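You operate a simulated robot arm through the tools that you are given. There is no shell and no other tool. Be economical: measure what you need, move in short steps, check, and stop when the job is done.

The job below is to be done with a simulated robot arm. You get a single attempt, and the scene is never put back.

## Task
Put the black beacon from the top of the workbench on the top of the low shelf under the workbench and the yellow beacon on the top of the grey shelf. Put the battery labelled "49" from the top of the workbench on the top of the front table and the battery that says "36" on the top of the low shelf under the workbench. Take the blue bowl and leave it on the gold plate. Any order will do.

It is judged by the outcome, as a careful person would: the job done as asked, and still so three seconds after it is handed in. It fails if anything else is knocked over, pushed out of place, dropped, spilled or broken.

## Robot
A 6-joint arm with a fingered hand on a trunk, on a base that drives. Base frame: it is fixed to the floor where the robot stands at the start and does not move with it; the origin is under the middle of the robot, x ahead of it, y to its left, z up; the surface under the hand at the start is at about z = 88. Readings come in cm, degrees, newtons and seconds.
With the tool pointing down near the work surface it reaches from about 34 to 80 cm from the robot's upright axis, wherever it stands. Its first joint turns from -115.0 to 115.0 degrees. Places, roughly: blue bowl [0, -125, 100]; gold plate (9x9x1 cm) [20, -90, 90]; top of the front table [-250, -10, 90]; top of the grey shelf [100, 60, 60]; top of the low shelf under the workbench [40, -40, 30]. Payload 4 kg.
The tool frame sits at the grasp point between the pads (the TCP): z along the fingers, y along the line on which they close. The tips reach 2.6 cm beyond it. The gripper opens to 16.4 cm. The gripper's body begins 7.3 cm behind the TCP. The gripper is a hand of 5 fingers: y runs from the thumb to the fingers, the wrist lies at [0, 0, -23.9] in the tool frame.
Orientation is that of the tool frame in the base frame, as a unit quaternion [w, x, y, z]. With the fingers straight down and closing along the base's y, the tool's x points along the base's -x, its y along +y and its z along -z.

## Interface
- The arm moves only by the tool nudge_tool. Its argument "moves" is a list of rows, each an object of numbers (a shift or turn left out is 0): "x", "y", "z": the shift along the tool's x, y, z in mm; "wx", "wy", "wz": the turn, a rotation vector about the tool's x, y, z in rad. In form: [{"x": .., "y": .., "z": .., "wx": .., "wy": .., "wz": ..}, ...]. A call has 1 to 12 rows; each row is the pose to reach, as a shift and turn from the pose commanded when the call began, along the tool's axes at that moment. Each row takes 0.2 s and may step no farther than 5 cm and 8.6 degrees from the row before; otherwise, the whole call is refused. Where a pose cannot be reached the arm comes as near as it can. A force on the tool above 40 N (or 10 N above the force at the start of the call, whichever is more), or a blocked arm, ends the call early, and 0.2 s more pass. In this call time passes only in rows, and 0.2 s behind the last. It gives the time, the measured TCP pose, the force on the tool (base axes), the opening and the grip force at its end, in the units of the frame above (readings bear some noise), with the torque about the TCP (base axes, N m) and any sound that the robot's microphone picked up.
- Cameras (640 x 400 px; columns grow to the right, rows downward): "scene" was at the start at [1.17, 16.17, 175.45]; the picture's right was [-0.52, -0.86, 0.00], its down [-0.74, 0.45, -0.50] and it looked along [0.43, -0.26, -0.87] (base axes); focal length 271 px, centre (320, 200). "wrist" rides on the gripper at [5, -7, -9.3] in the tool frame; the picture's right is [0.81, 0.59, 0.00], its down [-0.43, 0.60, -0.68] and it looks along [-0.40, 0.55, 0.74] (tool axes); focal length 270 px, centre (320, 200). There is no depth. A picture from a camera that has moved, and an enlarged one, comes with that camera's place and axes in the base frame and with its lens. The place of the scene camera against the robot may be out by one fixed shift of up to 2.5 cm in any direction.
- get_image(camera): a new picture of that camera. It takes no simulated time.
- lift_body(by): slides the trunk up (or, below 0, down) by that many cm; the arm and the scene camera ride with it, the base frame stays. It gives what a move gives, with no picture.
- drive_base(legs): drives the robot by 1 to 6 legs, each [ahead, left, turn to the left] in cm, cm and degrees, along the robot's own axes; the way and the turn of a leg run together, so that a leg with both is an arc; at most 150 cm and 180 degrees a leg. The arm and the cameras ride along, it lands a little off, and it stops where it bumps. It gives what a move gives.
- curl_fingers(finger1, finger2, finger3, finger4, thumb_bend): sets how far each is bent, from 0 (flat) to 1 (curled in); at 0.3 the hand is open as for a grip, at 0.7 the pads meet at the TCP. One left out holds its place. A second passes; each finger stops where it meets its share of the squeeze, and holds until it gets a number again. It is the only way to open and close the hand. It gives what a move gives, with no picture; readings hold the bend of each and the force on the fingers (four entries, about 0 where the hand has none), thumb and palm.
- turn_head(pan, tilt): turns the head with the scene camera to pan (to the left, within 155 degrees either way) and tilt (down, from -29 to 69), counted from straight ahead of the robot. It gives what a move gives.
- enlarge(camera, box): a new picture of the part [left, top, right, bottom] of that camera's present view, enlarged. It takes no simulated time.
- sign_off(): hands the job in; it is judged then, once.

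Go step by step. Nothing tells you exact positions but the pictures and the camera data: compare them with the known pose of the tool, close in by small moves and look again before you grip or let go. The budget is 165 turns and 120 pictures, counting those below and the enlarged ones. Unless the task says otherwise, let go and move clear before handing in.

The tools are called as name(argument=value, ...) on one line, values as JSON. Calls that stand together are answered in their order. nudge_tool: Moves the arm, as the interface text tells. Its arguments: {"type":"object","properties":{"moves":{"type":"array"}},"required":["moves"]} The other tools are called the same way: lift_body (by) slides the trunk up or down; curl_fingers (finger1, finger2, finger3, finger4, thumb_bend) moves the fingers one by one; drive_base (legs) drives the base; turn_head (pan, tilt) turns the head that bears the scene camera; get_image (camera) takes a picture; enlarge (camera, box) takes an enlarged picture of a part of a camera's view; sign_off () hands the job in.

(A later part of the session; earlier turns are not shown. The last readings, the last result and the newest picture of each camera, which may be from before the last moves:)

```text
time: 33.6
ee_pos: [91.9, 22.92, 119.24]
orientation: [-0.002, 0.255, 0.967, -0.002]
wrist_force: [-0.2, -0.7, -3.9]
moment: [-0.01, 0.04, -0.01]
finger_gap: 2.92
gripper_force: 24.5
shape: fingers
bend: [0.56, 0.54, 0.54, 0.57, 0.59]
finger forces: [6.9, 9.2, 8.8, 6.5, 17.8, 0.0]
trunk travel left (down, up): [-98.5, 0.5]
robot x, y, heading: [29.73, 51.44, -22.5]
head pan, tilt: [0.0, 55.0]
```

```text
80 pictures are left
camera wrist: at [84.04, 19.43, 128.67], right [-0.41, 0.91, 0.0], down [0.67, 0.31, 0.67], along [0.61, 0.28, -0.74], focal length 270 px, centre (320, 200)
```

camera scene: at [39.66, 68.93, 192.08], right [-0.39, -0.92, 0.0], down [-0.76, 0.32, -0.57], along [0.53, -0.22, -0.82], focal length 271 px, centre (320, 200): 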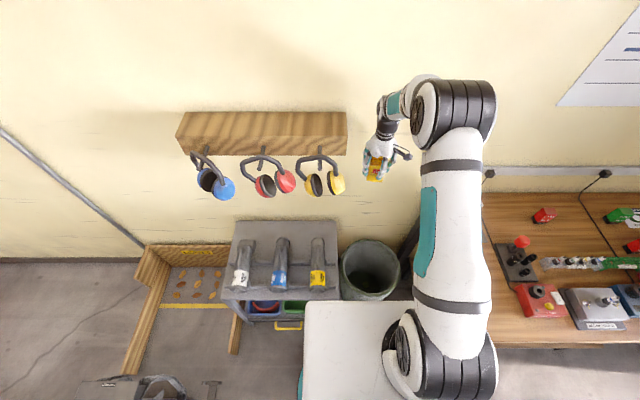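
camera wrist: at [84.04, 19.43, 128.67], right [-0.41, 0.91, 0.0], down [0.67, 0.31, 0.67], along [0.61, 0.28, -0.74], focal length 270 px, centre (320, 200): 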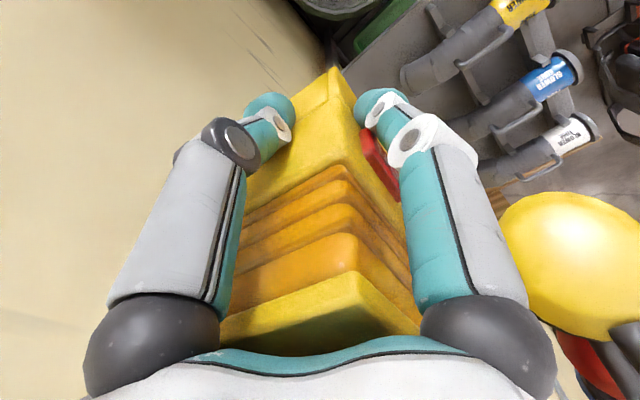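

Lowering the trunk 38 cm now (beacon bottom stays about 15 cm above the shelf level), then look.

lift_body(by=-38)

get_image(camera="scene")

get_image(camera="wrist")

```text
time: 37.3
ee_pos: [91.69, 23.02, 81.35]
orientation: [-0.002, 0.255, 0.967, -0.002]
wrist_force: [-0.4, 0.9, -5.5]
moment: [0.0, 0.02, 0.03]
finger_gap: 2.92
gripper_force: 24.7
shape: fingers
bend: [0.56, 0.54, 0.54, 0.57, 0.59]
finger forces: [6.9, 9.0, 8.7, 6.6, 17.8, 0.0]
trunk travel left (down, up): [-60.5, 38.5]
robot x, y, heading: [29.76, 51.35, -22.6]
head pan, tilt: [0.0, 55.0]
```

```text
79 pictures are left
camera scene: at [39.5, 69.0, 154.08], right [-0.39, -0.92, 0.0], down [-0.76, 0.32, -0.57], along [0.53, -0.22, -0.82], focal length 271 px, centre (320, 200)
```

scene: 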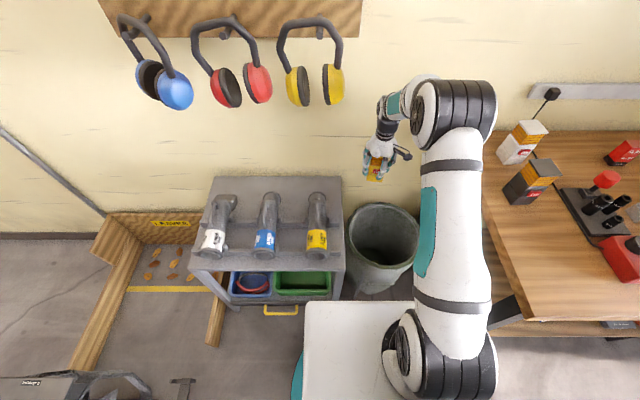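

```text
78 pictures are left
camera wrist: at [83.93, 19.48, 90.72], right [-0.41, 0.91, 0.0], down [0.67, 0.31, 0.67], along [0.61, 0.28, -0.74], focal length 270 px, centre (320, 200)
```

wrist: 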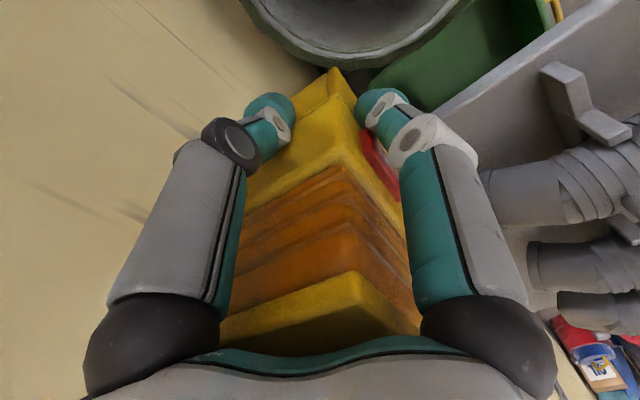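

Zoom to relate the beacon's image with the tool pose and the free corner of the shelf.

enlarge(camera="scene", box=[260, 130, 420, 270])

enlarge(camera="wrist", box=[360, 0, 640, 240])

```text
2.86 times, centred on (340, 200) of scene
camera zoom: at [39.5, 69.0, 154.08], right [-0.39, -0.92, 0.0], down [-0.76, 0.32, -0.57], along [0.53, -0.22, -0.82], focal length 776 px, centre (263, 200)
```

zoom: 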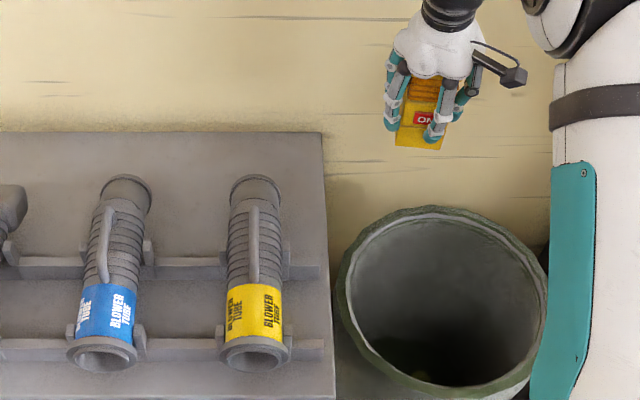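

```text
1.67 times, centred on (500, 120) of wrist
camera zoom: at [83.93, 19.48, 90.72], right [-0.41, 0.91, 0.0], down [0.67, 0.31, 0.67], along [0.61, 0.28, -0.74], focal length 450 px, centre (20, 333)
```

zoom: 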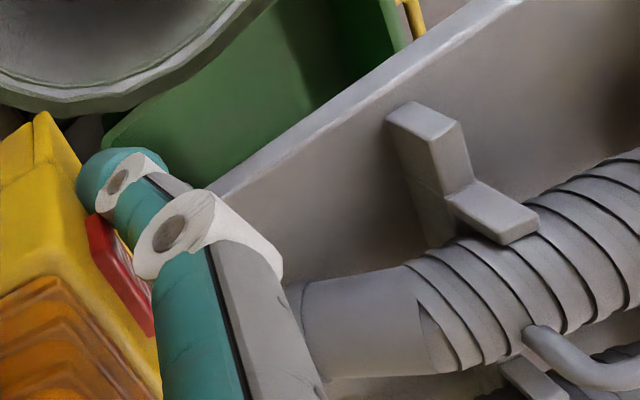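

I go forward 5.5 cm (past the bin rim), lower to just above shelf level, and look before sliding left over the free rear-right corner.

drive_base(legs=[[5.6, 0, 0]])

lift_body(by=-10)

enlarge(camera="scene", box=[240, 50, 440, 270])

get_image(camera="wrist")

```text
time: 38.3
ee_pos: [96.91, 20.78, 81.43]
orientation: [0.0, 0.254, 0.967, -0.003]
wrist_force: [-7.3, 3.4, -3.3]
moment: [-0.15, -0.29, -0.16]
finger_gap: 2.94
gripper_force: 29.9
shape: fingers
bend: [0.56, 0.54, 0.54, 0.58, 0.59]
finger forces: [7.4, 9.1, 8.5, 16.6, 17.9, 0.0]
trunk travel left (down, up): [-60.5, 38.5]
robot x, y, heading: [34.85, 49.42, -22.9]
head pan, tilt: [0.0, 55.0]
```

```text
time: 39.6
ee_pos: [96.86, 20.77, 71.26]
orientation: [-0.002, 0.254, 0.967, -0.001]
wrist_force: [-6.3, 2.7, -8.1]
moment: [0.05, -0.05, -0.15]
finger_gap: 2.92
gripper_force: 29.4
shape: fingers
bend: [0.56, 0.54, 0.54, 0.58, 0.59]
finger forces: [7.4, 9.4, 8.6, 15.5, 17.9, 0.0]
trunk travel left (down, up): [-50.5, 48.5]
robot x, y, heading: [34.74, 49.19, -22.5]
head pan, tilt: [0.0, 55.0]
```

```text
1.82 times, centred on (340, 160) of scene
camera zoom: at [44.72, 66.82, 144.07], right [-0.39, -0.92, 0.0], down [-0.76, 0.32, -0.57], along [0.53, -0.22, -0.82], focal length 494 px, centre (284, 273)
```

zoom: 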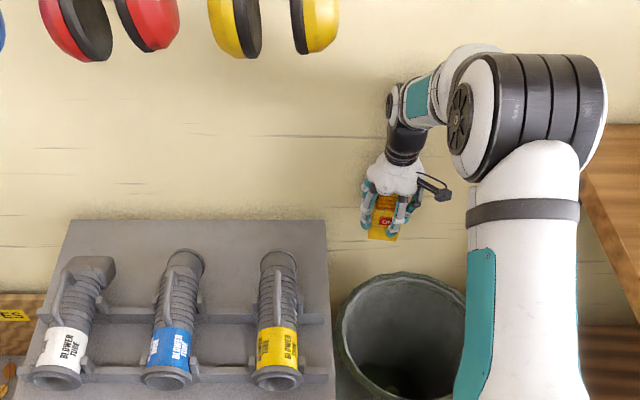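

```text
74 pictures are left
camera wrist: at [89.14, 17.33, 80.69], right [-0.41, 0.91, 0.0], down [0.67, 0.31, 0.67], along [0.61, 0.28, -0.74], focal length 270 px, centre (320, 200)
```

wrist: 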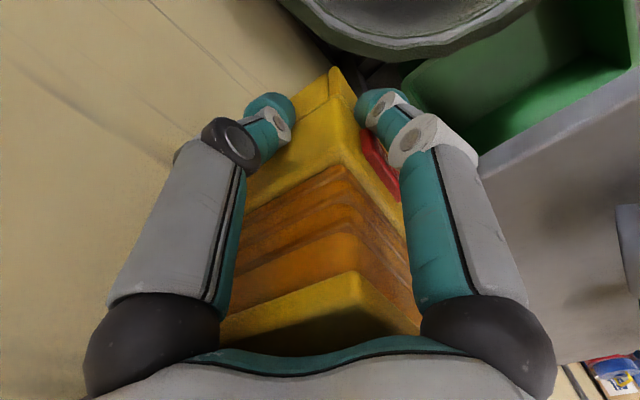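

A finger lightly touches the wall; I back off 2.5 cm, then slide left 15.8 cm over the corner.

nudge_tool(moves=[{"x": 12}, {"x": 25}])

drive_base(legs=[[0, 15.8, 0]])

enlarge(camera="scene", box=[260, 50, 460, 250])

get_image(camera="wrist")

```text
time: 40.2
ee_pos: [94.83, 22.02, 71.34]
orientation: [-0.001, 0.255, 0.967, -0.002]
wrist_force: [-0.7, 0.8, -4.0]
moment: [-0.01, -0.02, 0.03]
finger_gap: 2.94
gripper_force: 25.0
shape: fingers
bend: [0.56, 0.54, 0.54, 0.57, 0.59]
finger forces: [7.0, 9.3, 8.7, 7.5, 17.7, 0.0]
trunk travel left (down, up): [-50.5, 48.5]
robot x, y, heading: [35.1, 49.15, -22.7]
head pan, tilt: [0.0, 55.0]
```

```text
time: 41.2
ee_pos: [95.68, 26.93, 71.21]
orientation: [-0.004, 0.263, 0.965, -0.002]
wrist_force: [-0.5, -0.3, -5.0]
moment: [0.04, -0.01, 0.0]
finger_gap: 2.92
gripper_force: 24.3
shape: fingers
bend: [0.56, 0.54, 0.54, 0.57, 0.59]
finger forces: [7.0, 9.0, 8.8, 7.3, 17.6, 0.1]
trunk travel left (down, up): [-50.5, 48.5]
robot x, y, heading: [35.99, 54.66, -23.5]
head pan, tilt: [0.0, 55.0]
stopped in leg 1: the robot was blocked; the commanded pose is now the measured one
```

```text
2.00 times, centred on (360, 150) of scene
camera zoom: at [46.39, 72.49, 144.08], right [-0.4, -0.92, 0.0], down [-0.75, 0.33, -0.57], along [0.53, -0.23, -0.82], focal length 543 px, centre (240, 300)
```

zoom: 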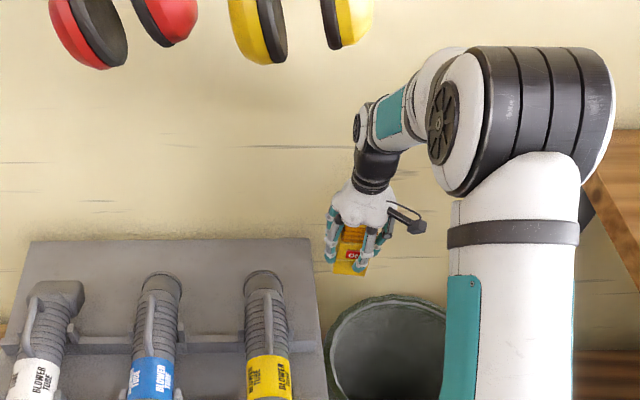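

```text
72 pictures are left
camera wrist: at [87.8, 23.55, 80.6], right [-0.4, 0.92, 0.0], down [0.68, 0.3, 0.67], along [0.62, 0.27, -0.74], focal length 270 px, centre (320, 200)
```

wrist: 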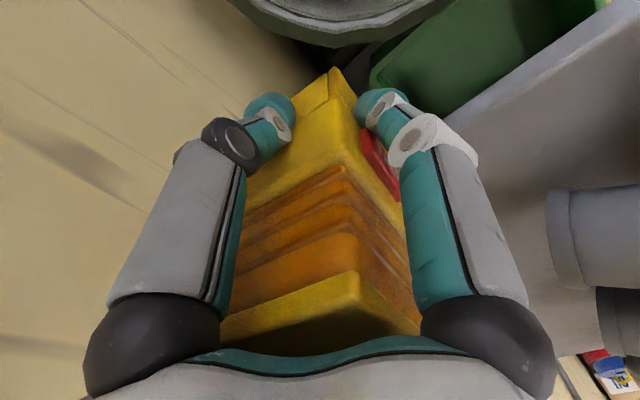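

The base bumped something low after 5 cm, so I pull the base back a little and use the arm for the rest of the way. First a look down at what it bumped.

drive_base(legs=[[-2, -2, 0]])

turn_head(pan=40, tilt=65)

get_image(camera="scene")

```text
time: 42.1
ee_pos: [93.1, 25.93, 71.32]
orientation: [-0.001, 0.262, 0.965, -0.003]
wrist_force: [-0.9, 0.0, -5.6]
moment: [0.03, -0.03, -0.02]
finger_gap: 2.94
gripper_force: 25.4
shape: fingers
bend: [0.56, 0.54, 0.54, 0.57, 0.59]
finger forces: [7.1, 9.0, 8.9, 7.4, 17.6, 0.0]
trunk travel left (down, up): [-50.5, 48.5]
robot x, y, heading: [33.65, 53.91, -23.4]
head pan, tilt: [0.0, 55.0]
```

```text
time: 43.1
ee_pos: [93.16, 26.06, 71.32]
orientation: [-0.002, 0.262, 0.965, -0.002]
wrist_force: [0.4, 0.0, -5.9]
moment: [0.0, 0.0, -0.03]
finger_gap: 2.91
gripper_force: 24.7
shape: fingers
bend: [0.56, 0.54, 0.54, 0.57, 0.59]
finger forces: [7.1, 8.9, 8.8, 7.4, 17.6, 0.0]
trunk travel left (down, up): [-50.5, 48.5]
robot x, y, heading: [33.66, 54.17, -23.7]
head pan, tilt: [40.0, 65.0]
```

```text
71 pictures are left
camera scene: at [42.99, 76.15, 142.92], right [0.28, -0.96, 0.0], down [-0.87, -0.26, -0.42], along [0.41, 0.12, -0.91], focal length 271 px, centre (320, 200)
```

scene: 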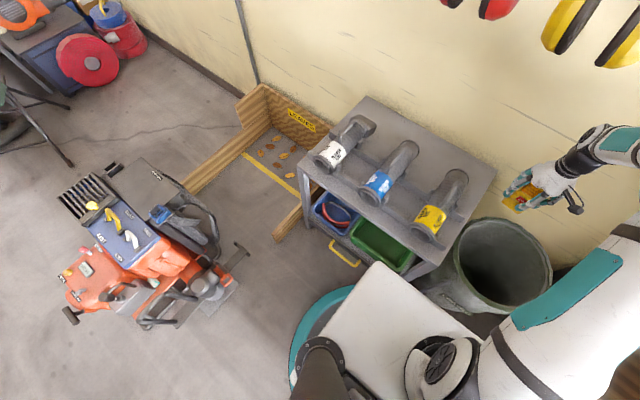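

Nothing displaced. Now the arm carries the beacon 13 cm left over the corner, squaring it to the shelf.

nudge_tool(moves=[{"x": -3, "y": 35, "wz": -0.03}, {"x": -6, "y": 70, "wz": -0.06}, {"x": -9, "y": 105, "wz": -0.09}, {"x": -12, "y": 131, "wz": -0.12}])

turn_head(pan=0, tilt=55)

enlarge(camera="scene", box=[260, 80, 440, 240])

get_image(camera="wrist")

```text
time: 44.1
ee_pos: [100.58, 36.57, 71.32]
orientation: [-0.003, 0.204, 0.979, -0.002]
wrist_force: [0.0, -0.2, -5.4]
moment: [-0.01, 0.01, 0.02]
finger_gap: 2.91
gripper_force: 25.2
shape: fingers
bend: [0.56, 0.54, 0.54, 0.57, 0.59]
finger forces: [7.0, 9.0, 8.7, 7.4, 17.5, 0.1]
trunk travel left (down, up): [-50.5, 48.5]
robot x, y, heading: [33.51, 54.06, -23.8]
head pan, tilt: [40.0, 65.0]
```

```text
time: 45.2
ee_pos: [100.59, 36.49, 71.24]
orientation: [-0.002, 0.204, 0.979, -0.002]
wrist_force: [-0.3, 0.7, -5.3]
moment: [0.01, -0.02, 0.01]
finger_gap: 2.9
gripper_force: 24.6
shape: fingers
bend: [0.56, 0.54, 0.54, 0.57, 0.59]
finger forces: [7.0, 8.8, 8.7, 7.4, 17.5, 0.0]
trunk travel left (down, up): [-50.5, 48.5]
robot x, y, heading: [33.54, 53.96, -23.6]
head pan, tilt: [0.0, 55.0]
```

```text
2.50 times, centred on (350, 160) of scene
camera zoom: at [43.79, 71.57, 144.07], right [-0.4, -0.92, 0.0], down [-0.75, 0.33, -0.57], along [0.53, -0.23, -0.82], focal length 679 px, centre (245, 300)
```

zoom: 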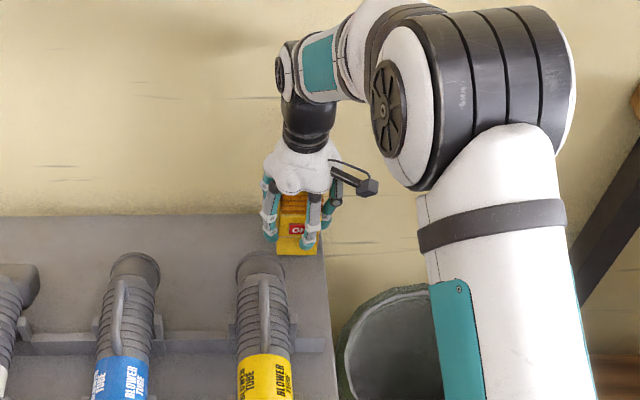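

```text
69 pictures are left
camera wrist: at [93.22, 32.31, 80.58], right [-0.51, 0.86, 0.0], down [0.64, 0.38, 0.67], along [0.58, 0.34, -0.74], focal length 270 px, centre (320, 200)
```

wrist: 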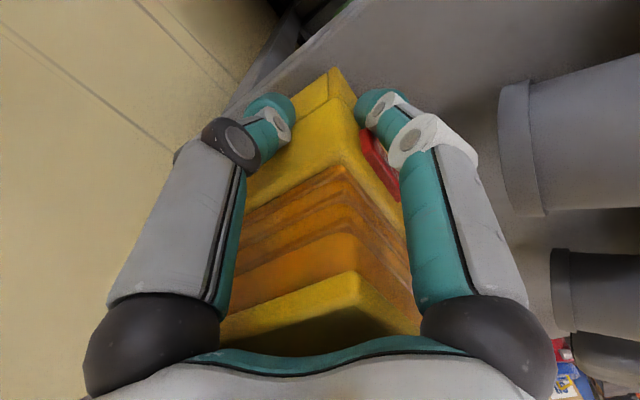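

The beacon is above the free corner with ~1.5 cm margins. I lower it carefully to find contact.

nudge_tool(moves=[{"y": 5, "z": 10}, {"y": 5, "z": 20}, {"y": 5, "z": 30}, {"y": 5, "z": 38}])

nudge_tool(moves=[{"z": 3}, {"z": 6}])

```text
time: 45.9
ee_pos: [101.21, 36.93, 70.23]
orientation: [0.006, 0.205, 0.979, -0.004]
wrist_force: [-5.6, 1.5, 22.0]
moment: [-0.63, 0.6, -0.21]
finger_gap: 2.95
gripper_force: 31.5
shape: fingers
bend: [0.56, 0.54, 0.54, 0.57, 0.59]
finger forces: [8.8, 12.8, 10.6, 7.9, 22.1, 0.0]
trunk travel left (down, up): [-50.5, 48.5]
robot x, y, heading: [33.76, 53.94, -23.5]
head pan, tilt: [0.0, 55.0]
stopped in row 3: the force on the tool passed its limit at 45 N (the readings are from after the stop); the commanded pose is now the measured one
```

```text
time: 46.3
ee_pos: [101.41, 36.94, 70.13]
orientation: [0.008, 0.204, 0.979, -0.004]
wrist_force: [-5.4, 1.7, 20.9]
moment: [-0.57, 0.7, -0.18]
finger_gap: 2.98
gripper_force: 30.8
shape: fingers
bend: [0.56, 0.54, 0.54, 0.57, 0.59]
finger forces: [9.0, 12.4, 11.0, 7.7, 22.0, 0.1]
trunk travel left (down, up): [-50.5, 48.5]
robot x, y, heading: [34.09, 53.97, -23.7]
head pan, tilt: [0.0, 55.0]
stopped in row 2: the force on the tool passed its limit at 43 N (the readings are from after the stop); the commanded pose is now the measured one
```

Contact at z≈64 (shelf is a bit higher than the rough hint). I relieve the force and check visually.

nudge_tool(moves=[{"z": -3}])

enlarge(camera="scene", box=[290, 120, 390, 220])

get_image(camera="wrist")

```text
time: 46.7
ee_pos: [101.33, 36.87, 70.18]
orientation: [0.006, 0.205, 0.979, -0.003]
wrist_force: [-0.4, 0.5, 13.7]
moment: [-0.4, 0.36, -0.06]
finger_gap: 2.96
gripper_force: 29.2
shape: fingers
bend: [0.56, 0.54, 0.54, 0.57, 0.59]
finger forces: [7.8, 11.3, 10.9, 8.2, 20.5, 0.1]
trunk travel left (down, up): [-50.5, 48.5]
robot x, y, heading: [33.63, 54.35, -23.3]
head pan, tilt: [0.0, 55.0]
```

```text
4.00 times, centred on (340, 170) of scene
camera zoom: at [43.58, 71.63, 144.06], right [-0.4, -0.92, 0.0], down [-0.75, 0.33, -0.57], along [0.53, -0.23, -0.82], focal length 1086 px, centre (240, 320)
```

zoom: 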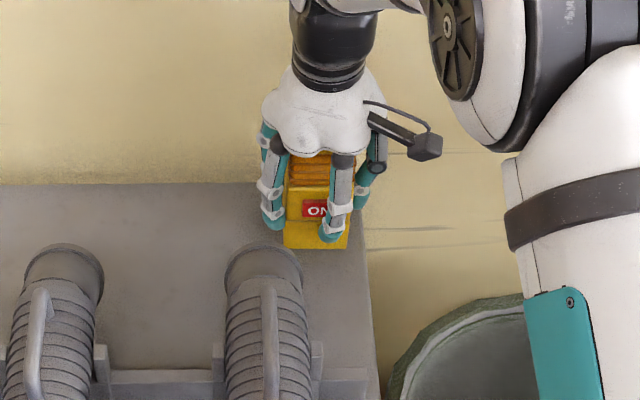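

```text
67 pictures are left
camera wrist: at [93.8, 32.65, 79.48], right [-0.51, 0.86, -0.01], down [0.63, 0.38, 0.68], along [0.59, 0.34, -0.73], focal length 270 px, centre (320, 200)
```

wrist: 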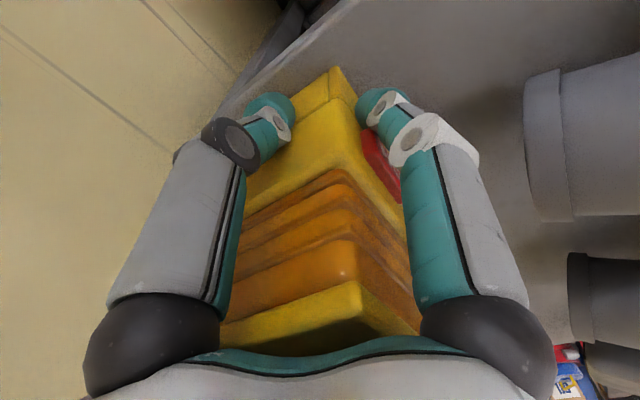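

Seated with clear margins. I release moderately (drill and wall are near) and check before lifting.

curl_fingers(finger1=0.42, finger2=0.4, finger3=0.38, finger4=0.43, thumb_bend=0.36)

get_image(camera="wrist")

enlarge(camera="scene", box=[290, 120, 390, 220])

```text
time: 47.7
ee_pos: [101.33, 36.82, 70.04]
orientation: [0.005, 0.205, 0.979, -0.003]
wrist_force: [-0.6, 1.1, -0.9]
moment: [-0.06, -0.02, 0.05]
finger_gap: 6.96
gripper_force: 0.6
shape: fingers
bend: [0.42, 0.4, 0.38, 0.43, 0.36]
finger forces: [0.1, 0.5, 0.4, 0.0, 0.1, 0.0]
trunk travel left (down, up): [-50.5, 48.5]
robot x, y, heading: [33.74, 54.08, -23.8]
head pan, tilt: [0.0, 55.0]
```

```text
66 pictures are left
camera wrist: at [93.84, 32.64, 79.4], right [-0.51, 0.86, -0.01], down [0.63, 0.38, 0.68], along [0.59, 0.34, -0.73], focal length 270 px, centre (320, 200)
```

wrist: 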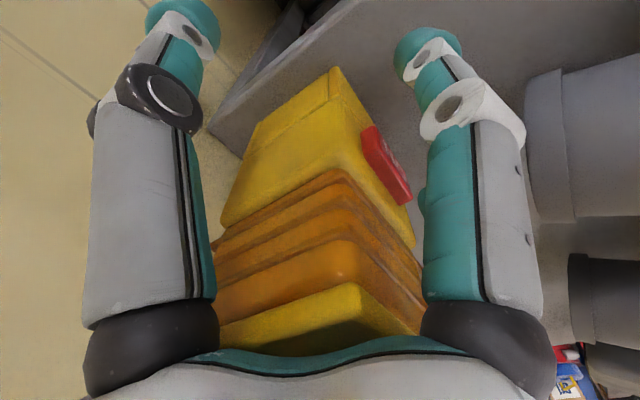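

```text
4.00 times, centred on (340, 170) of scene
camera zoom: at [43.72, 71.59, 144.07], right [-0.4, -0.92, 0.0], down [-0.75, 0.33, -0.57], along [0.53, -0.23, -0.82], focal length 1086 px, centre (240, 320)
```

zoom: 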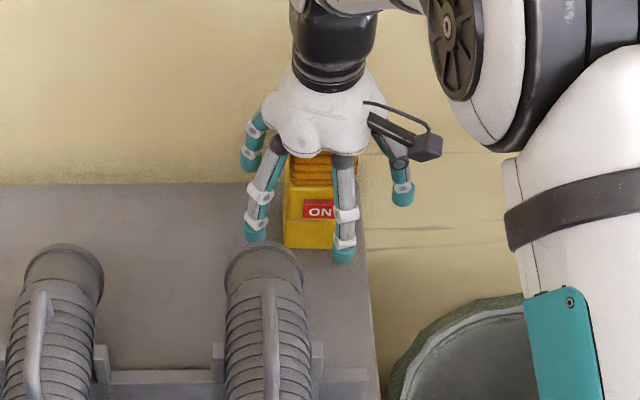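

Beacon stands free. Before lifting I check the forearm's clearance to the ear muff above.

turn_head(pan=0, tilt=30)

get_image(camera="scene")

```text
time: 48.6
ee_pos: [101.52, 36.94, 70.14]
orientation: [0.005, 0.205, 0.979, -0.003]
wrist_force: [1.6, 0.6, -0.8]
moment: [-0.1, -0.04, 0.02]
finger_gap: 6.99
gripper_force: 0.6
shape: fingers
bend: [0.42, 0.4, 0.38, 0.43, 0.36]
finger forces: [0.0, 0.7, 0.3, 0.0, 0.0, 0.0]
trunk travel left (down, up): [-50.5, 48.5]
robot x, y, heading: [33.35, 54.13, -23.7]
head pan, tilt: [0.0, 30.0]
```

```text
64 pictures are left
camera scene: at [45.4, 70.86, 147.67], right [-0.4, -0.92, 0.0], down [-0.46, 0.2, -0.87], along [0.79, -0.35, -0.5], focal length 271 px, centre (320, 200)
```

scene: 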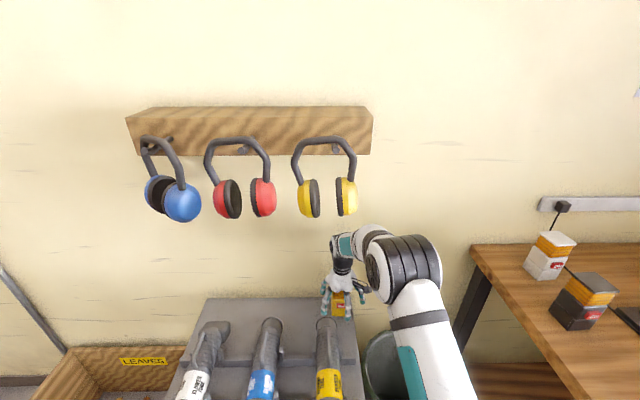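

Wrist top is near z≈98 and muff bottoms ≈111; a 9.5 cm lift just clears. I lift slowly, then drive right.

nudge_tool(moves=[{"y": 2, "z": -15}, {"y": 3, "z": -35}, {"y": 3, "z": -60}, {"y": 3, "z": -80}, {"y": 3, "z": -96}])

get_image(camera="scene")

```text
time: 49.8
ee_pos: [101.54, 37.25, 79.74]
orientation: [0.006, 0.205, 0.979, -0.002]
wrist_force: [-1.1, 0.6, 0.3]
moment: [-0.01, 0.0, 0.0]
finger_gap: 6.99
gripper_force: 0.0
shape: fingers
bend: [0.42, 0.4, 0.38, 0.43, 0.36]
finger forces: [0.0, 0.1, 0.0, 0.0, 0.1, 0.1]
trunk travel left (down, up): [-50.5, 48.5]
robot x, y, heading: [33.44, 54.01, -23.7]
head pan, tilt: [0.0, 30.0]
```

```text
63 pictures are left
camera scene: at [45.39, 70.84, 147.68], right [-0.4, -0.92, 0.0], down [-0.46, 0.2, -0.87], along [0.79, -0.35, -0.5], focal length 271 px, centre (320, 200)
```

scene: 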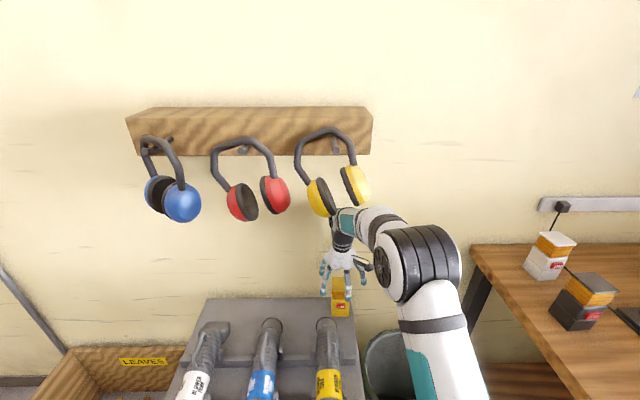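

The muff is close over the forearm; I move right at once and then re-check that all hang properly.

drive_base(legs=[[0, -18, 0]])

get_image(camera="scene")

```text
time: 51.1
ee_pos: [93.94, 24.41, 79.73]
orientation: [0.006, 0.226, 0.974, -0.003]
wrist_force: [0.5, 0.2, 0.3]
moment: [0.0, 0.0, 0.01]
finger_gap: 7.02
gripper_force: 0.1
shape: fingers
bend: [0.42, 0.4, 0.38, 0.43, 0.36]
finger forces: [0.0, 0.1, 0.1, 0.0, 0.0, 0.0]
trunk travel left (down, up): [-50.5, 48.5]
robot x, y, heading: [26.95, 44.47, -26.3]
head pan, tilt: [0.0, 30.0]
stopped in leg 1: the robot was blocked; the commanded pose is now the measured one
```

```text
62 pictures are left
camera scene: at [39.22, 60.39, 147.68], right [-0.44, -0.9, 0.0], down [-0.45, 0.22, -0.87], along [0.78, -0.38, -0.5], focal length 271 px, centre (320, 200)
```

scene: 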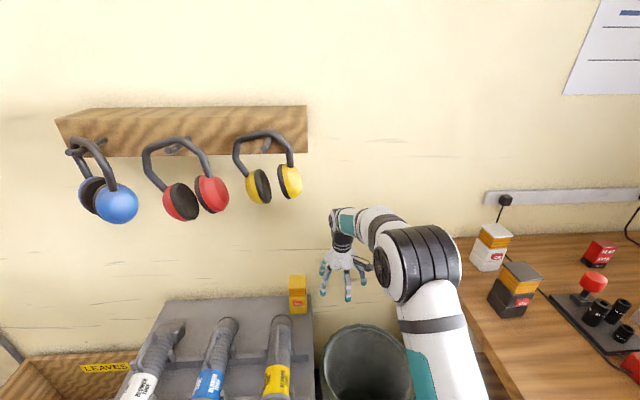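

Yellow beacon stands on the grey shelf. The base bumped the bench side, so I retreat, straighten, and raise the trunk.

drive_base(legs=[[0, 2.5, 0], [-35, 0, 0], [0, 0, 3.3]])

lift_body(by=38)

turn_head(pan=0, tilt=40)

get_image(camera="scene")

```text
time: 54.3
ee_pos: [63.91, 46.06, 79.68]
orientation: [0.005, 0.197, 0.98, -0.003]
wrist_force: [-0.7, 0.3, 0.0]
moment: [-0.01, 0.01, 0.01]
finger_gap: 6.98
gripper_force: 0.0
shape: fingers
bend: [0.42, 0.4, 0.38, 0.43, 0.36]
finger forces: [0.0, 0.0, 0.0, 0.1, 0.0, 0.0]
trunk travel left (down, up): [-50.5, 48.5]
robot x, y, heading: [-4.18, 62.02, -22.6]
head pan, tilt: [0.0, 30.0]
```

```text
time: 58.0
ee_pos: [63.89, 46.1, 117.69]
orientation: [0.006, 0.198, 0.98, -0.003]
wrist_force: [-0.1, 0.0, 0.8]
moment: [-0.02, 0.03, 0.02]
finger_gap: 7.0
gripper_force: 0.1
shape: fingers
bend: [0.42, 0.4, 0.38, 0.43, 0.36]
finger forces: [0.1, 0.0, 0.0, 0.1, 0.0, 0.0]
trunk travel left (down, up): [-88.5, 10.5]
robot x, y, heading: [-4.18, 61.66, -22.8]
head pan, tilt: [0.0, 30.0]
```

```text
time: 58.7
ee_pos: [63.98, 46.08, 117.69]
orientation: [0.006, 0.198, 0.98, -0.003]
wrist_force: [0.0, -0.3, -0.6]
moment: [0.01, -0.05, 0.01]
finger_gap: 6.99
gripper_force: 0.1
shape: fingers
bend: [0.42, 0.4, 0.38, 0.43, 0.36]
finger forces: [0.2, 0.0, 0.0, 0.0, 0.0, 0.0]
trunk travel left (down, up): [-88.5, 10.5]
robot x, y, heading: [-4.28, 61.87, -22.6]
head pan, tilt: [0.0, 40.0]
```

```text
61 pictures are left
camera scene: at [6.85, 79.08, 184.15], right [-0.39, -0.92, 0.0], down [-0.59, 0.25, -0.77], along [0.71, -0.3, -0.64], focal length 271 px, centre (320, 200)
```

scene: 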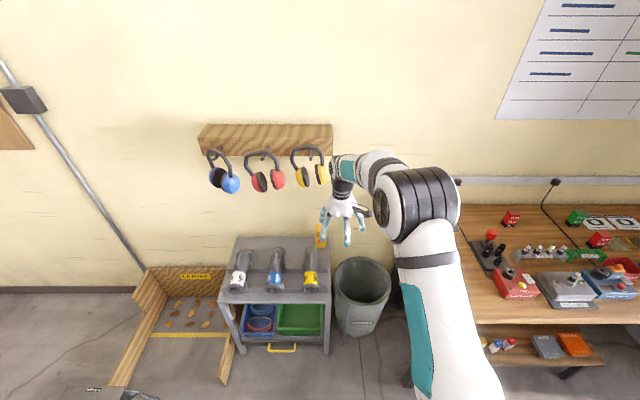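

All intact. From here the low shelf's front is visible; zooming in on it.

enlarge(camera="scene", box=[450, 310, 640, 400])

drive_base(legs=[[-18, 0, 0], [0, -55, 0]])

turn_head(pan=-12, tilt=50)

get_image(camera="scene")

```text
3.37 times, centred on (545, 355) of scene
camera zoom: at [6.85, 79.08, 184.15], right [-0.39, -0.92, 0.0], down [-0.59, 0.25, -0.77], along [0.71, -0.3, -0.64], focal length 914 px, centre (-438, -322)
```

zoom: 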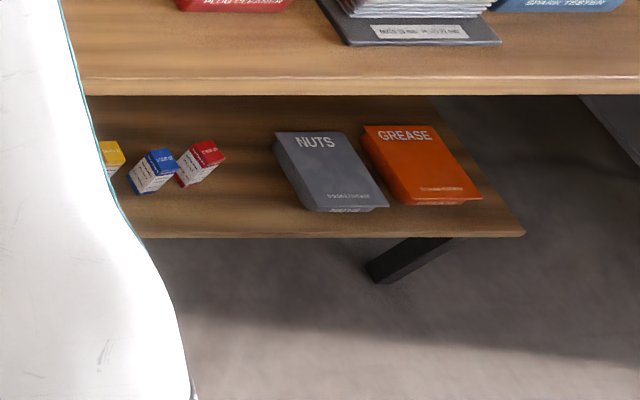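

```text
time: 63.0
ee_pos: [25.92, 1.73, 117.76]
orientation: [0.006, 0.199, 0.98, -0.002]
wrist_force: [0.8, 0.0, 0.3]
moment: [0.03, -0.01, -0.01]
finger_gap: 7.0
gripper_force: 0.2
shape: fingers
bend: [0.42, 0.4, 0.38, 0.43, 0.36]
finger forces: [0.0, 0.0, 0.1, 0.0, 0.0, 0.0]
trunk travel left (down, up): [-88.5, 10.5]
robot x, y, heading: [-42.26, 17.84, -22.8]
head pan, tilt: [0.0, 40.0]
```

```text
time: 63.7
ee_pos: [25.98, 1.83, 117.76]
orientation: [0.006, 0.2, 0.98, -0.004]
wrist_force: [0.5, -0.2, 1.1]
moment: [0.0, 0.02, 0.0]
finger_gap: 6.98
gripper_force: 0.1
shape: fingers
bend: [0.42, 0.4, 0.38, 0.43, 0.36]
finger forces: [0.1, 0.1, 0.1, 0.0, 0.0, 0.0]
trunk travel left (down, up): [-88.5, 10.5]
robot x, y, heading: [-42.01, 18.16, -22.9]
head pan, tilt: [-12.0, 50.0]
```

```text
59 pictures are left
camera scene: at [-32.5, 33.91, 182.73], right [-0.57, -0.82, 0.0], down [-0.63, 0.44, -0.64], along [0.53, -0.37, -0.77], focal length 271 px, centre (320, 200)
```

scene: 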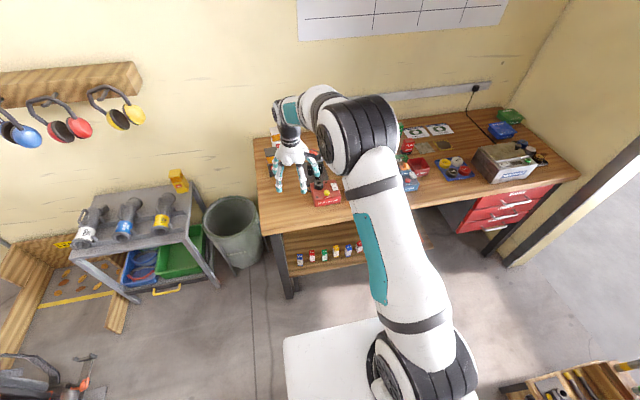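

The low shelf has a ~10 cm gap between the small red box and the NUTS box, with free depth behind. Next: the black beacon; I drive to bring the hand above it.

drive_base(legs=[[33, 6, 0]])

get_image(camera="wrist")

```text
time: 65.9
ee_pos: [58.14, -5.25, 117.68]
orientation: [0.004, 0.199, 0.98, -0.003]
wrist_force: [-0.8, 0.2, -0.8]
moment: [0.01, 0.06, 0.03]
finger_gap: 7.0
gripper_force: 0.1
shape: fingers
bend: [0.42, 0.4, 0.38, 0.43, 0.36]
finger forces: [0.0, 0.0, 0.0, 0.1, 0.0, 0.0]
trunk travel left (down, up): [-88.5, 10.5]
robot x, y, heading: [-9.87, 10.44, -22.8]
head pan, tilt: [-12.0, 50.0]
```

```text
58 pictures are left
camera wrist: at [50.69, -9.59, 126.97], right [-0.52, 0.86, -0.01], down [0.62, 0.39, 0.68], along [0.59, 0.35, -0.73], focal length 270 px, centre (320, 200)
```

wrist: 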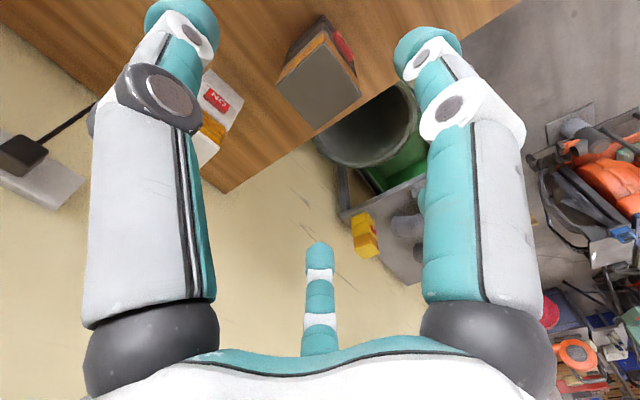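

Nearly above it. Zoom to refine offset and yaw.

enlarge(camera="wrist", box=[250, 0, 390, 140])

```text
2.86 times, centred on (320, 70) of wrist
camera zoom: at [50.69, -9.59, 126.97], right [-0.52, 0.86, -0.01], down [0.62, 0.39, 0.68], along [0.59, 0.35, -0.73], focal length 772 px, centre (320, 571)
```

zoom: 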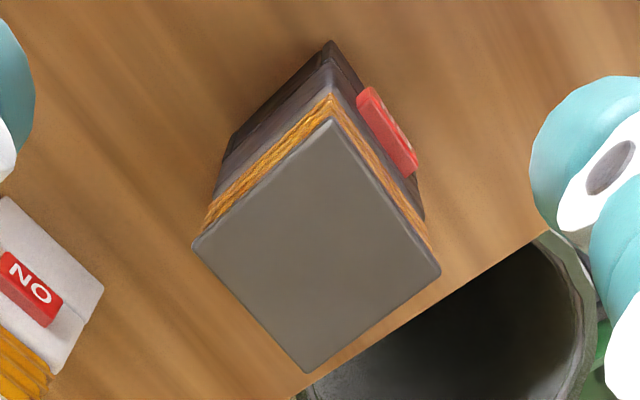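

Offset about 1 cm each way and ~3° yaw. I open, align and descend in two stages.

curl_fingers(finger1=0.33, finger2=0.33, finger3=0.33, finger4=0.33, thumb_bend=0.33)

nudge_tool(moves=[{"x": -10, "y": 10, "wz": -0.05}, {"x": -10, "y": 10, "z": 40, "wz": -0.05}, {"x": -10, "y": 10, "z": 80, "wz": -0.05}, {"x": -10, "y": 10, "z": 110, "wz": -0.05}])

get_image(camera="wrist")

```text
time: 66.9
ee_pos: [58.1, -5.25, 117.65]
orientation: [0.005, 0.199, 0.98, -0.003]
wrist_force: [0.5, -0.4, -0.3]
moment: [-0.04, 0.01, 0.02]
finger_gap: 8.34
gripper_force: 0.0
shape: fingers
bend: [0.33, 0.33, 0.33, 0.33, 0.33]
finger forces: [0.1, 0.0, 0.1, 0.1, 0.1, 0.0]
trunk travel left (down, up): [-88.5, 10.5]
robot x, y, heading: [-10.08, 10.62, -22.9]
head pan, tilt: [-12.0, 50.0]
```

```text
time: 67.9
ee_pos: [59.51, -4.72, 106.66]
orientation: [0.006, 0.172, 0.985, -0.003]
wrist_force: [-0.6, -0.4, -0.7]
moment: [0.0, 0.0, 0.05]
finger_gap: 8.37
gripper_force: 0.1
shape: fingers
bend: [0.33, 0.33, 0.33, 0.33, 0.33]
finger forces: [0.1, 0.0, 0.0, 0.0, 0.0, 0.0]
trunk travel left (down, up): [-88.5, 10.5]
robot x, y, heading: [-10.03, 10.56, -22.8]
head pan, tilt: [-12.0, 50.0]
```

```text
56 pictures are left
camera wrist: at [52.26, -9.43, 115.97], right [-0.56, 0.83, -0.01], down [0.6, 0.42, 0.68], along [0.57, 0.37, -0.73], focal length 270 px, centre (320, 200)
```

wrist: 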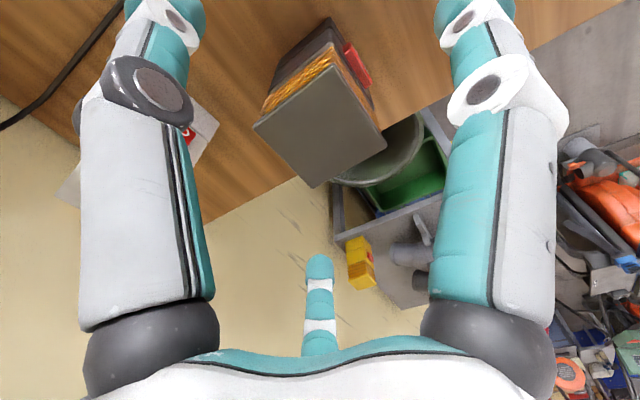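

Centred. Descend to z≈94.4 and close.

nudge_tool(moves=[{"y": -2, "z": 25}, {"y": -2, "z": 50}, {"y": -2, "z": 70}, {"y": -2, "z": 90}, {"y": -2, "z": 108}, {"y": -2, "z": 122}])

curl_fingers(finger1=0.7, finger2=0.7, finger3=0.7, finger4=0.7, thumb_bend=0.7)

get_image(camera="wrist")

```text
time: 69.3
ee_pos: [59.6, -4.99, 94.66]
orientation: [0.006, 0.174, 0.985, -0.003]
wrist_force: [0.1, 0.4, 0.9]
moment: [-0.03, 0.01, 0.01]
finger_gap: 8.37
gripper_force: 0.2
shape: fingers
bend: [0.33, 0.33, 0.33, 0.33, 0.33]
finger forces: [0.1, 0.5, 0.4, 0.0, 0.1, 0.1]
trunk travel left (down, up): [-88.5, 10.5]
robot x, y, heading: [-10.0, 10.66, -23.0]
head pan, tilt: [-12.0, 50.0]
```

```text
time: 70.3
ee_pos: [59.64, -5.15, 94.53]
orientation: [0.005, 0.174, 0.985, -0.002]
wrist_force: [-1.1, -1.7, 0.2]
moment: [-0.17, 0.02, -0.01]
finger_gap: 3.02
gripper_force: 24.8
shape: fingers
bend: [0.55, 0.54, 0.54, 0.58, 0.59]
finger forces: [7.0, 10.2, 8.8, 6.6, 18.5, 0.0]
trunk travel left (down, up): [-88.5, 10.5]
robot x, y, heading: [-9.96, 10.4, -22.9]
head pan, tilt: [-12.0, 50.0]
heard: click
```

```text
55 pictures are left
camera wrist: at [52.31, -9.79, 103.85], right [-0.56, 0.83, -0.01], down [0.6, 0.42, 0.68], along [0.57, 0.37, -0.73], focal length 270 px, centre (320, 200)
```

wrist: 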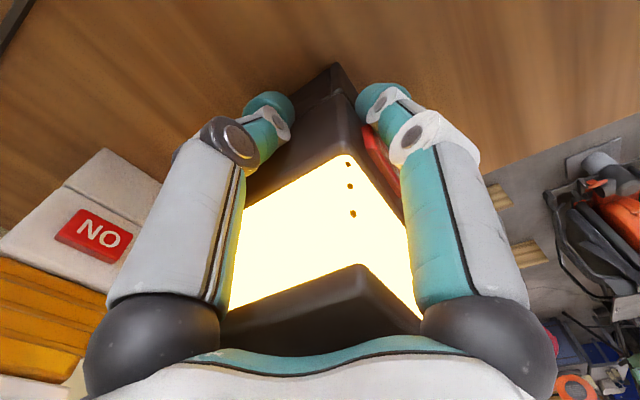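

Same click as before; I open and close once more to switch it off, then lift.

curl_fingers(finger1=0.42, finger2=0.42, finger3=0.42, finger4=0.42, thumb_bend=0.42)

curl_fingers(finger1=0.7, finger2=0.7, finger3=0.7, finger4=0.7, thumb_bend=0.7)

nudge_tool(moves=[{"z": -30}, {"z": -70}, {"z": -110}, {"z": -150}, {"z": -190}])

get_image(camera="wrist")

```text
time: 71.3
ee_pos: [59.45, -5.07, 94.52]
orientation: [0.006, 0.173, 0.985, -0.003]
wrist_force: [-0.8, 0.7, 0.5]
moment: [-0.05, 0.02, 0.02]
finger_gap: 6.2
gripper_force: 0.5
shape: fingers
bend: [0.42, 0.42, 0.42, 0.42, 0.42]
finger forces: [0.1, 0.7, 0.1, 0.1, 0.0, 0.1]
trunk travel left (down, up): [-88.5, 10.5]
robot x, y, heading: [-9.8, 10.63, -23.0]
head pan, tilt: [-12.0, 50.0]
```

```text
time: 72.3
ee_pos: [59.45, -4.98, 94.67]
orientation: [0.006, 0.173, 0.985, -0.003]
wrist_force: [-1.4, -1.5, 1.4]
moment: [-0.3, 0.03, -0.05]
finger_gap: 2.95
gripper_force: 25.5
shape: fingers
bend: [0.56, 0.54, 0.54, 0.57, 0.59]
finger forces: [6.9, 10.0, 8.3, 6.7, 19.2, 0.0]
trunk travel left (down, up): [-88.5, 10.5]
robot x, y, heading: [-10.05, 10.23, -22.7]
head pan, tilt: [-12.0, 50.0]
heard: click
```

```text
time: 73.5
ee_pos: [59.27, -4.77, 113.86]
orientation: [0.005, 0.173, 0.985, -0.002]
wrist_force: [0.1, 0.5, -5.2]
moment: [-0.01, -0.03, 0.0]
finger_gap: 2.96
gripper_force: 24.5
shape: fingers
bend: [0.56, 0.54, 0.54, 0.57, 0.59]
finger forces: [7.1, 9.7, 8.6, 6.5, 17.9, 0.0]
trunk travel left (down, up): [-88.5, 10.5]
robot x, y, heading: [-9.83, 10.8, -22.8]
head pan, tilt: [-12.0, 50.0]
```

```text
54 pictures are left
camera wrist: at [52.04, -9.51, 123.05], right [-0.56, 0.83, -0.01], down [0.6, 0.42, 0.68], along [0.57, 0.37, -0.73], focal length 270 px, centre (320, 200)
```

wrist: 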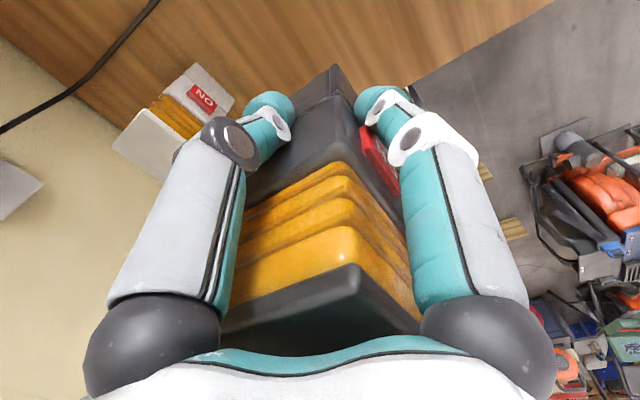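

Beacon held, lamp off. I retract the arm toward the robot, then drive back and right so the hand hangs free in front of the low shelf's gap.

nudge_tool(moves=[{"x": 35, "y": -29}, {"x": 70, "y": -59}, {"x": 105, "y": -88}, {"x": 140, "y": -118}, {"x": 175, "y": -147}, {"x": 210, "y": -177}, {"x": 245, "y": -206}, {"x": 277, "y": -236}])

drive_base(legs=[[-20, 0, 0], [0, -30, 0]])

lift_body(by=-38)

turn_head(pan=0, tilt=45)

get_image(camera="scene")

```text
time: 75.3
ee_pos: [25.21, -17.79, 113.2]
orientation: [0.005, 0.174, 0.985, -0.003]
wrist_force: [-0.1, -0.4, -5.5]
moment: [0.0, -0.02, 0.03]
finger_gap: 2.93
gripper_force: 24.2
shape: fingers
bend: [0.56, 0.54, 0.54, 0.57, 0.59]
finger forces: [6.9, 9.4, 8.3, 6.6, 17.6, 0.0]
trunk travel left (down, up): [-88.5, 10.5]
robot x, y, heading: [-10.1, 10.74, -23.0]
head pan, tilt: [-12.0, 50.0]
```

```text
time: 78.5
ee_pos: [-4.38, -37.52, 113.23]
orientation: [0.005, 0.173, 0.985, -0.002]
wrist_force: [0.9, -0.1, -4.9]
moment: [-0.01, -0.03, 0.01]
finger_gap: 2.96
gripper_force: 24.7
shape: fingers
bend: [0.56, 0.54, 0.54, 0.57, 0.59]
finger forces: [6.9, 9.4, 8.3, 6.6, 17.6, 0.1]
trunk travel left (down, up): [-88.5, 10.5]
robot x, y, heading: [-40.34, -9.17, -22.6]
head pan, tilt: [-12.0, 50.0]
```

```text
time: 82.2
ee_pos: [-4.43, -37.51, 75.13]
orientation: [0.005, 0.173, 0.985, -0.003]
wrist_force: [-0.9, 0.2, -5.2]
moment: [0.0, -0.01, -0.01]
finger_gap: 2.97
gripper_force: 23.8
shape: fingers
bend: [0.56, 0.54, 0.54, 0.57, 0.59]
finger forces: [6.9, 9.5, 8.3, 6.6, 17.5, 0.0]
trunk travel left (down, up): [-50.5, 48.5]
robot x, y, heading: [-39.76, -9.29, -22.9]
head pan, tilt: [-12.0, 50.0]
```

```text
time: 82.9
ee_pos: [-4.43, -37.4, 75.06]
orientation: [0.005, 0.172, 0.985, -0.003]
wrist_force: [-0.1, 0.2, -4.7]
moment: [0.02, -0.01, 0.02]
finger_gap: 2.93
gripper_force: 24.1
shape: fingers
bend: [0.56, 0.54, 0.54, 0.57, 0.59]
finger forces: [6.9, 9.3, 8.3, 6.7, 17.6, 0.0]
trunk travel left (down, up): [-50.5, 48.5]
robot x, y, heading: [-39.53, -9.4, -22.4]
head pan, tilt: [0.0, 45.0]
```

```text
53 pictures are left
camera scene: at [-29.31, 8.19, 145.42], right [-0.39, -0.92, 0.0], down [-0.65, 0.27, -0.71], along [0.65, -0.27, -0.71], focal length 271 px, centre (320, 200)
```

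scene: 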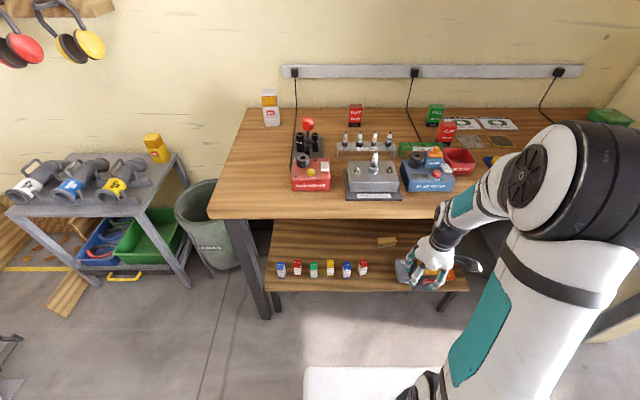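

Now the low shelf is well visible: the space behind the small boxes is free. Zooming.

enlarge(camera="scene", box=[250, 200, 490, 320])

```text
2.67 times, centred on (370, 260) of scene
camera zoom: at [-29.31, 8.19, 145.42], right [-0.39, -0.92, 0.0], down [-0.65, 0.27, -0.71], along [0.65, -0.27, -0.71], focal length 724 px, centre (187, 40)
```

zoom: 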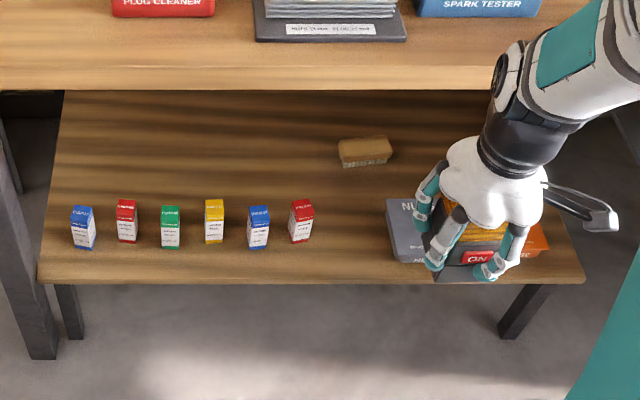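

I lower the trunk another 33.5 cm in front of the gap and look again from there.

lift_body(by=-33.5)

get_image(camera="scene")

get_image(camera="wrist")

```text
time: 86.2
ee_pos: [-4.46, -37.39, 41.6]
orientation: [0.004, 0.172, 0.985, -0.002]
wrist_force: [-0.3, -0.2, -5.0]
moment: [-0.04, 0.0, 0.01]
finger_gap: 2.96
gripper_force: 25.0
shape: fingers
bend: [0.56, 0.54, 0.54, 0.57, 0.59]
finger forces: [6.8, 9.5, 8.3, 6.7, 17.6, 0.0]
trunk travel left (down, up): [-17.0, 82.0]
robot x, y, heading: [-40.34, -9.1, -23.0]
head pan, tilt: [0.0, 45.0]
```

```text
51 pictures are left
camera scene: at [-29.32, 8.2, 111.92], right [-0.39, -0.92, 0.0], down [-0.65, 0.27, -0.71], along [0.65, -0.27, -0.71], focal length 271 px, centre (320, 200)
```

scene: 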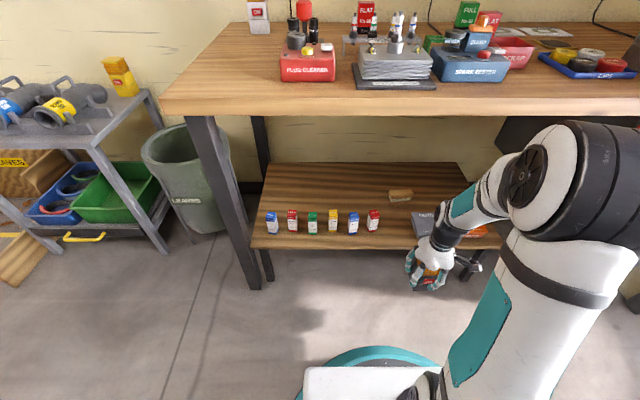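

```text
50 pictures are left
camera wrist: at [-11.7, -42.14, 50.94], right [-0.56, 0.83, -0.01], down [0.6, 0.42, 0.68], along [0.57, 0.38, -0.73], focal length 270 px, centre (320, 200)
```

wrist: 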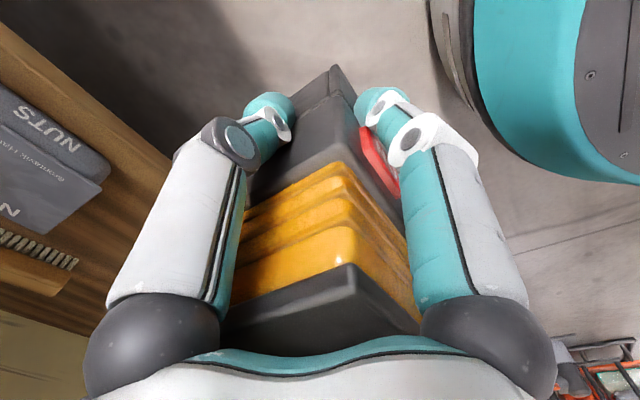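

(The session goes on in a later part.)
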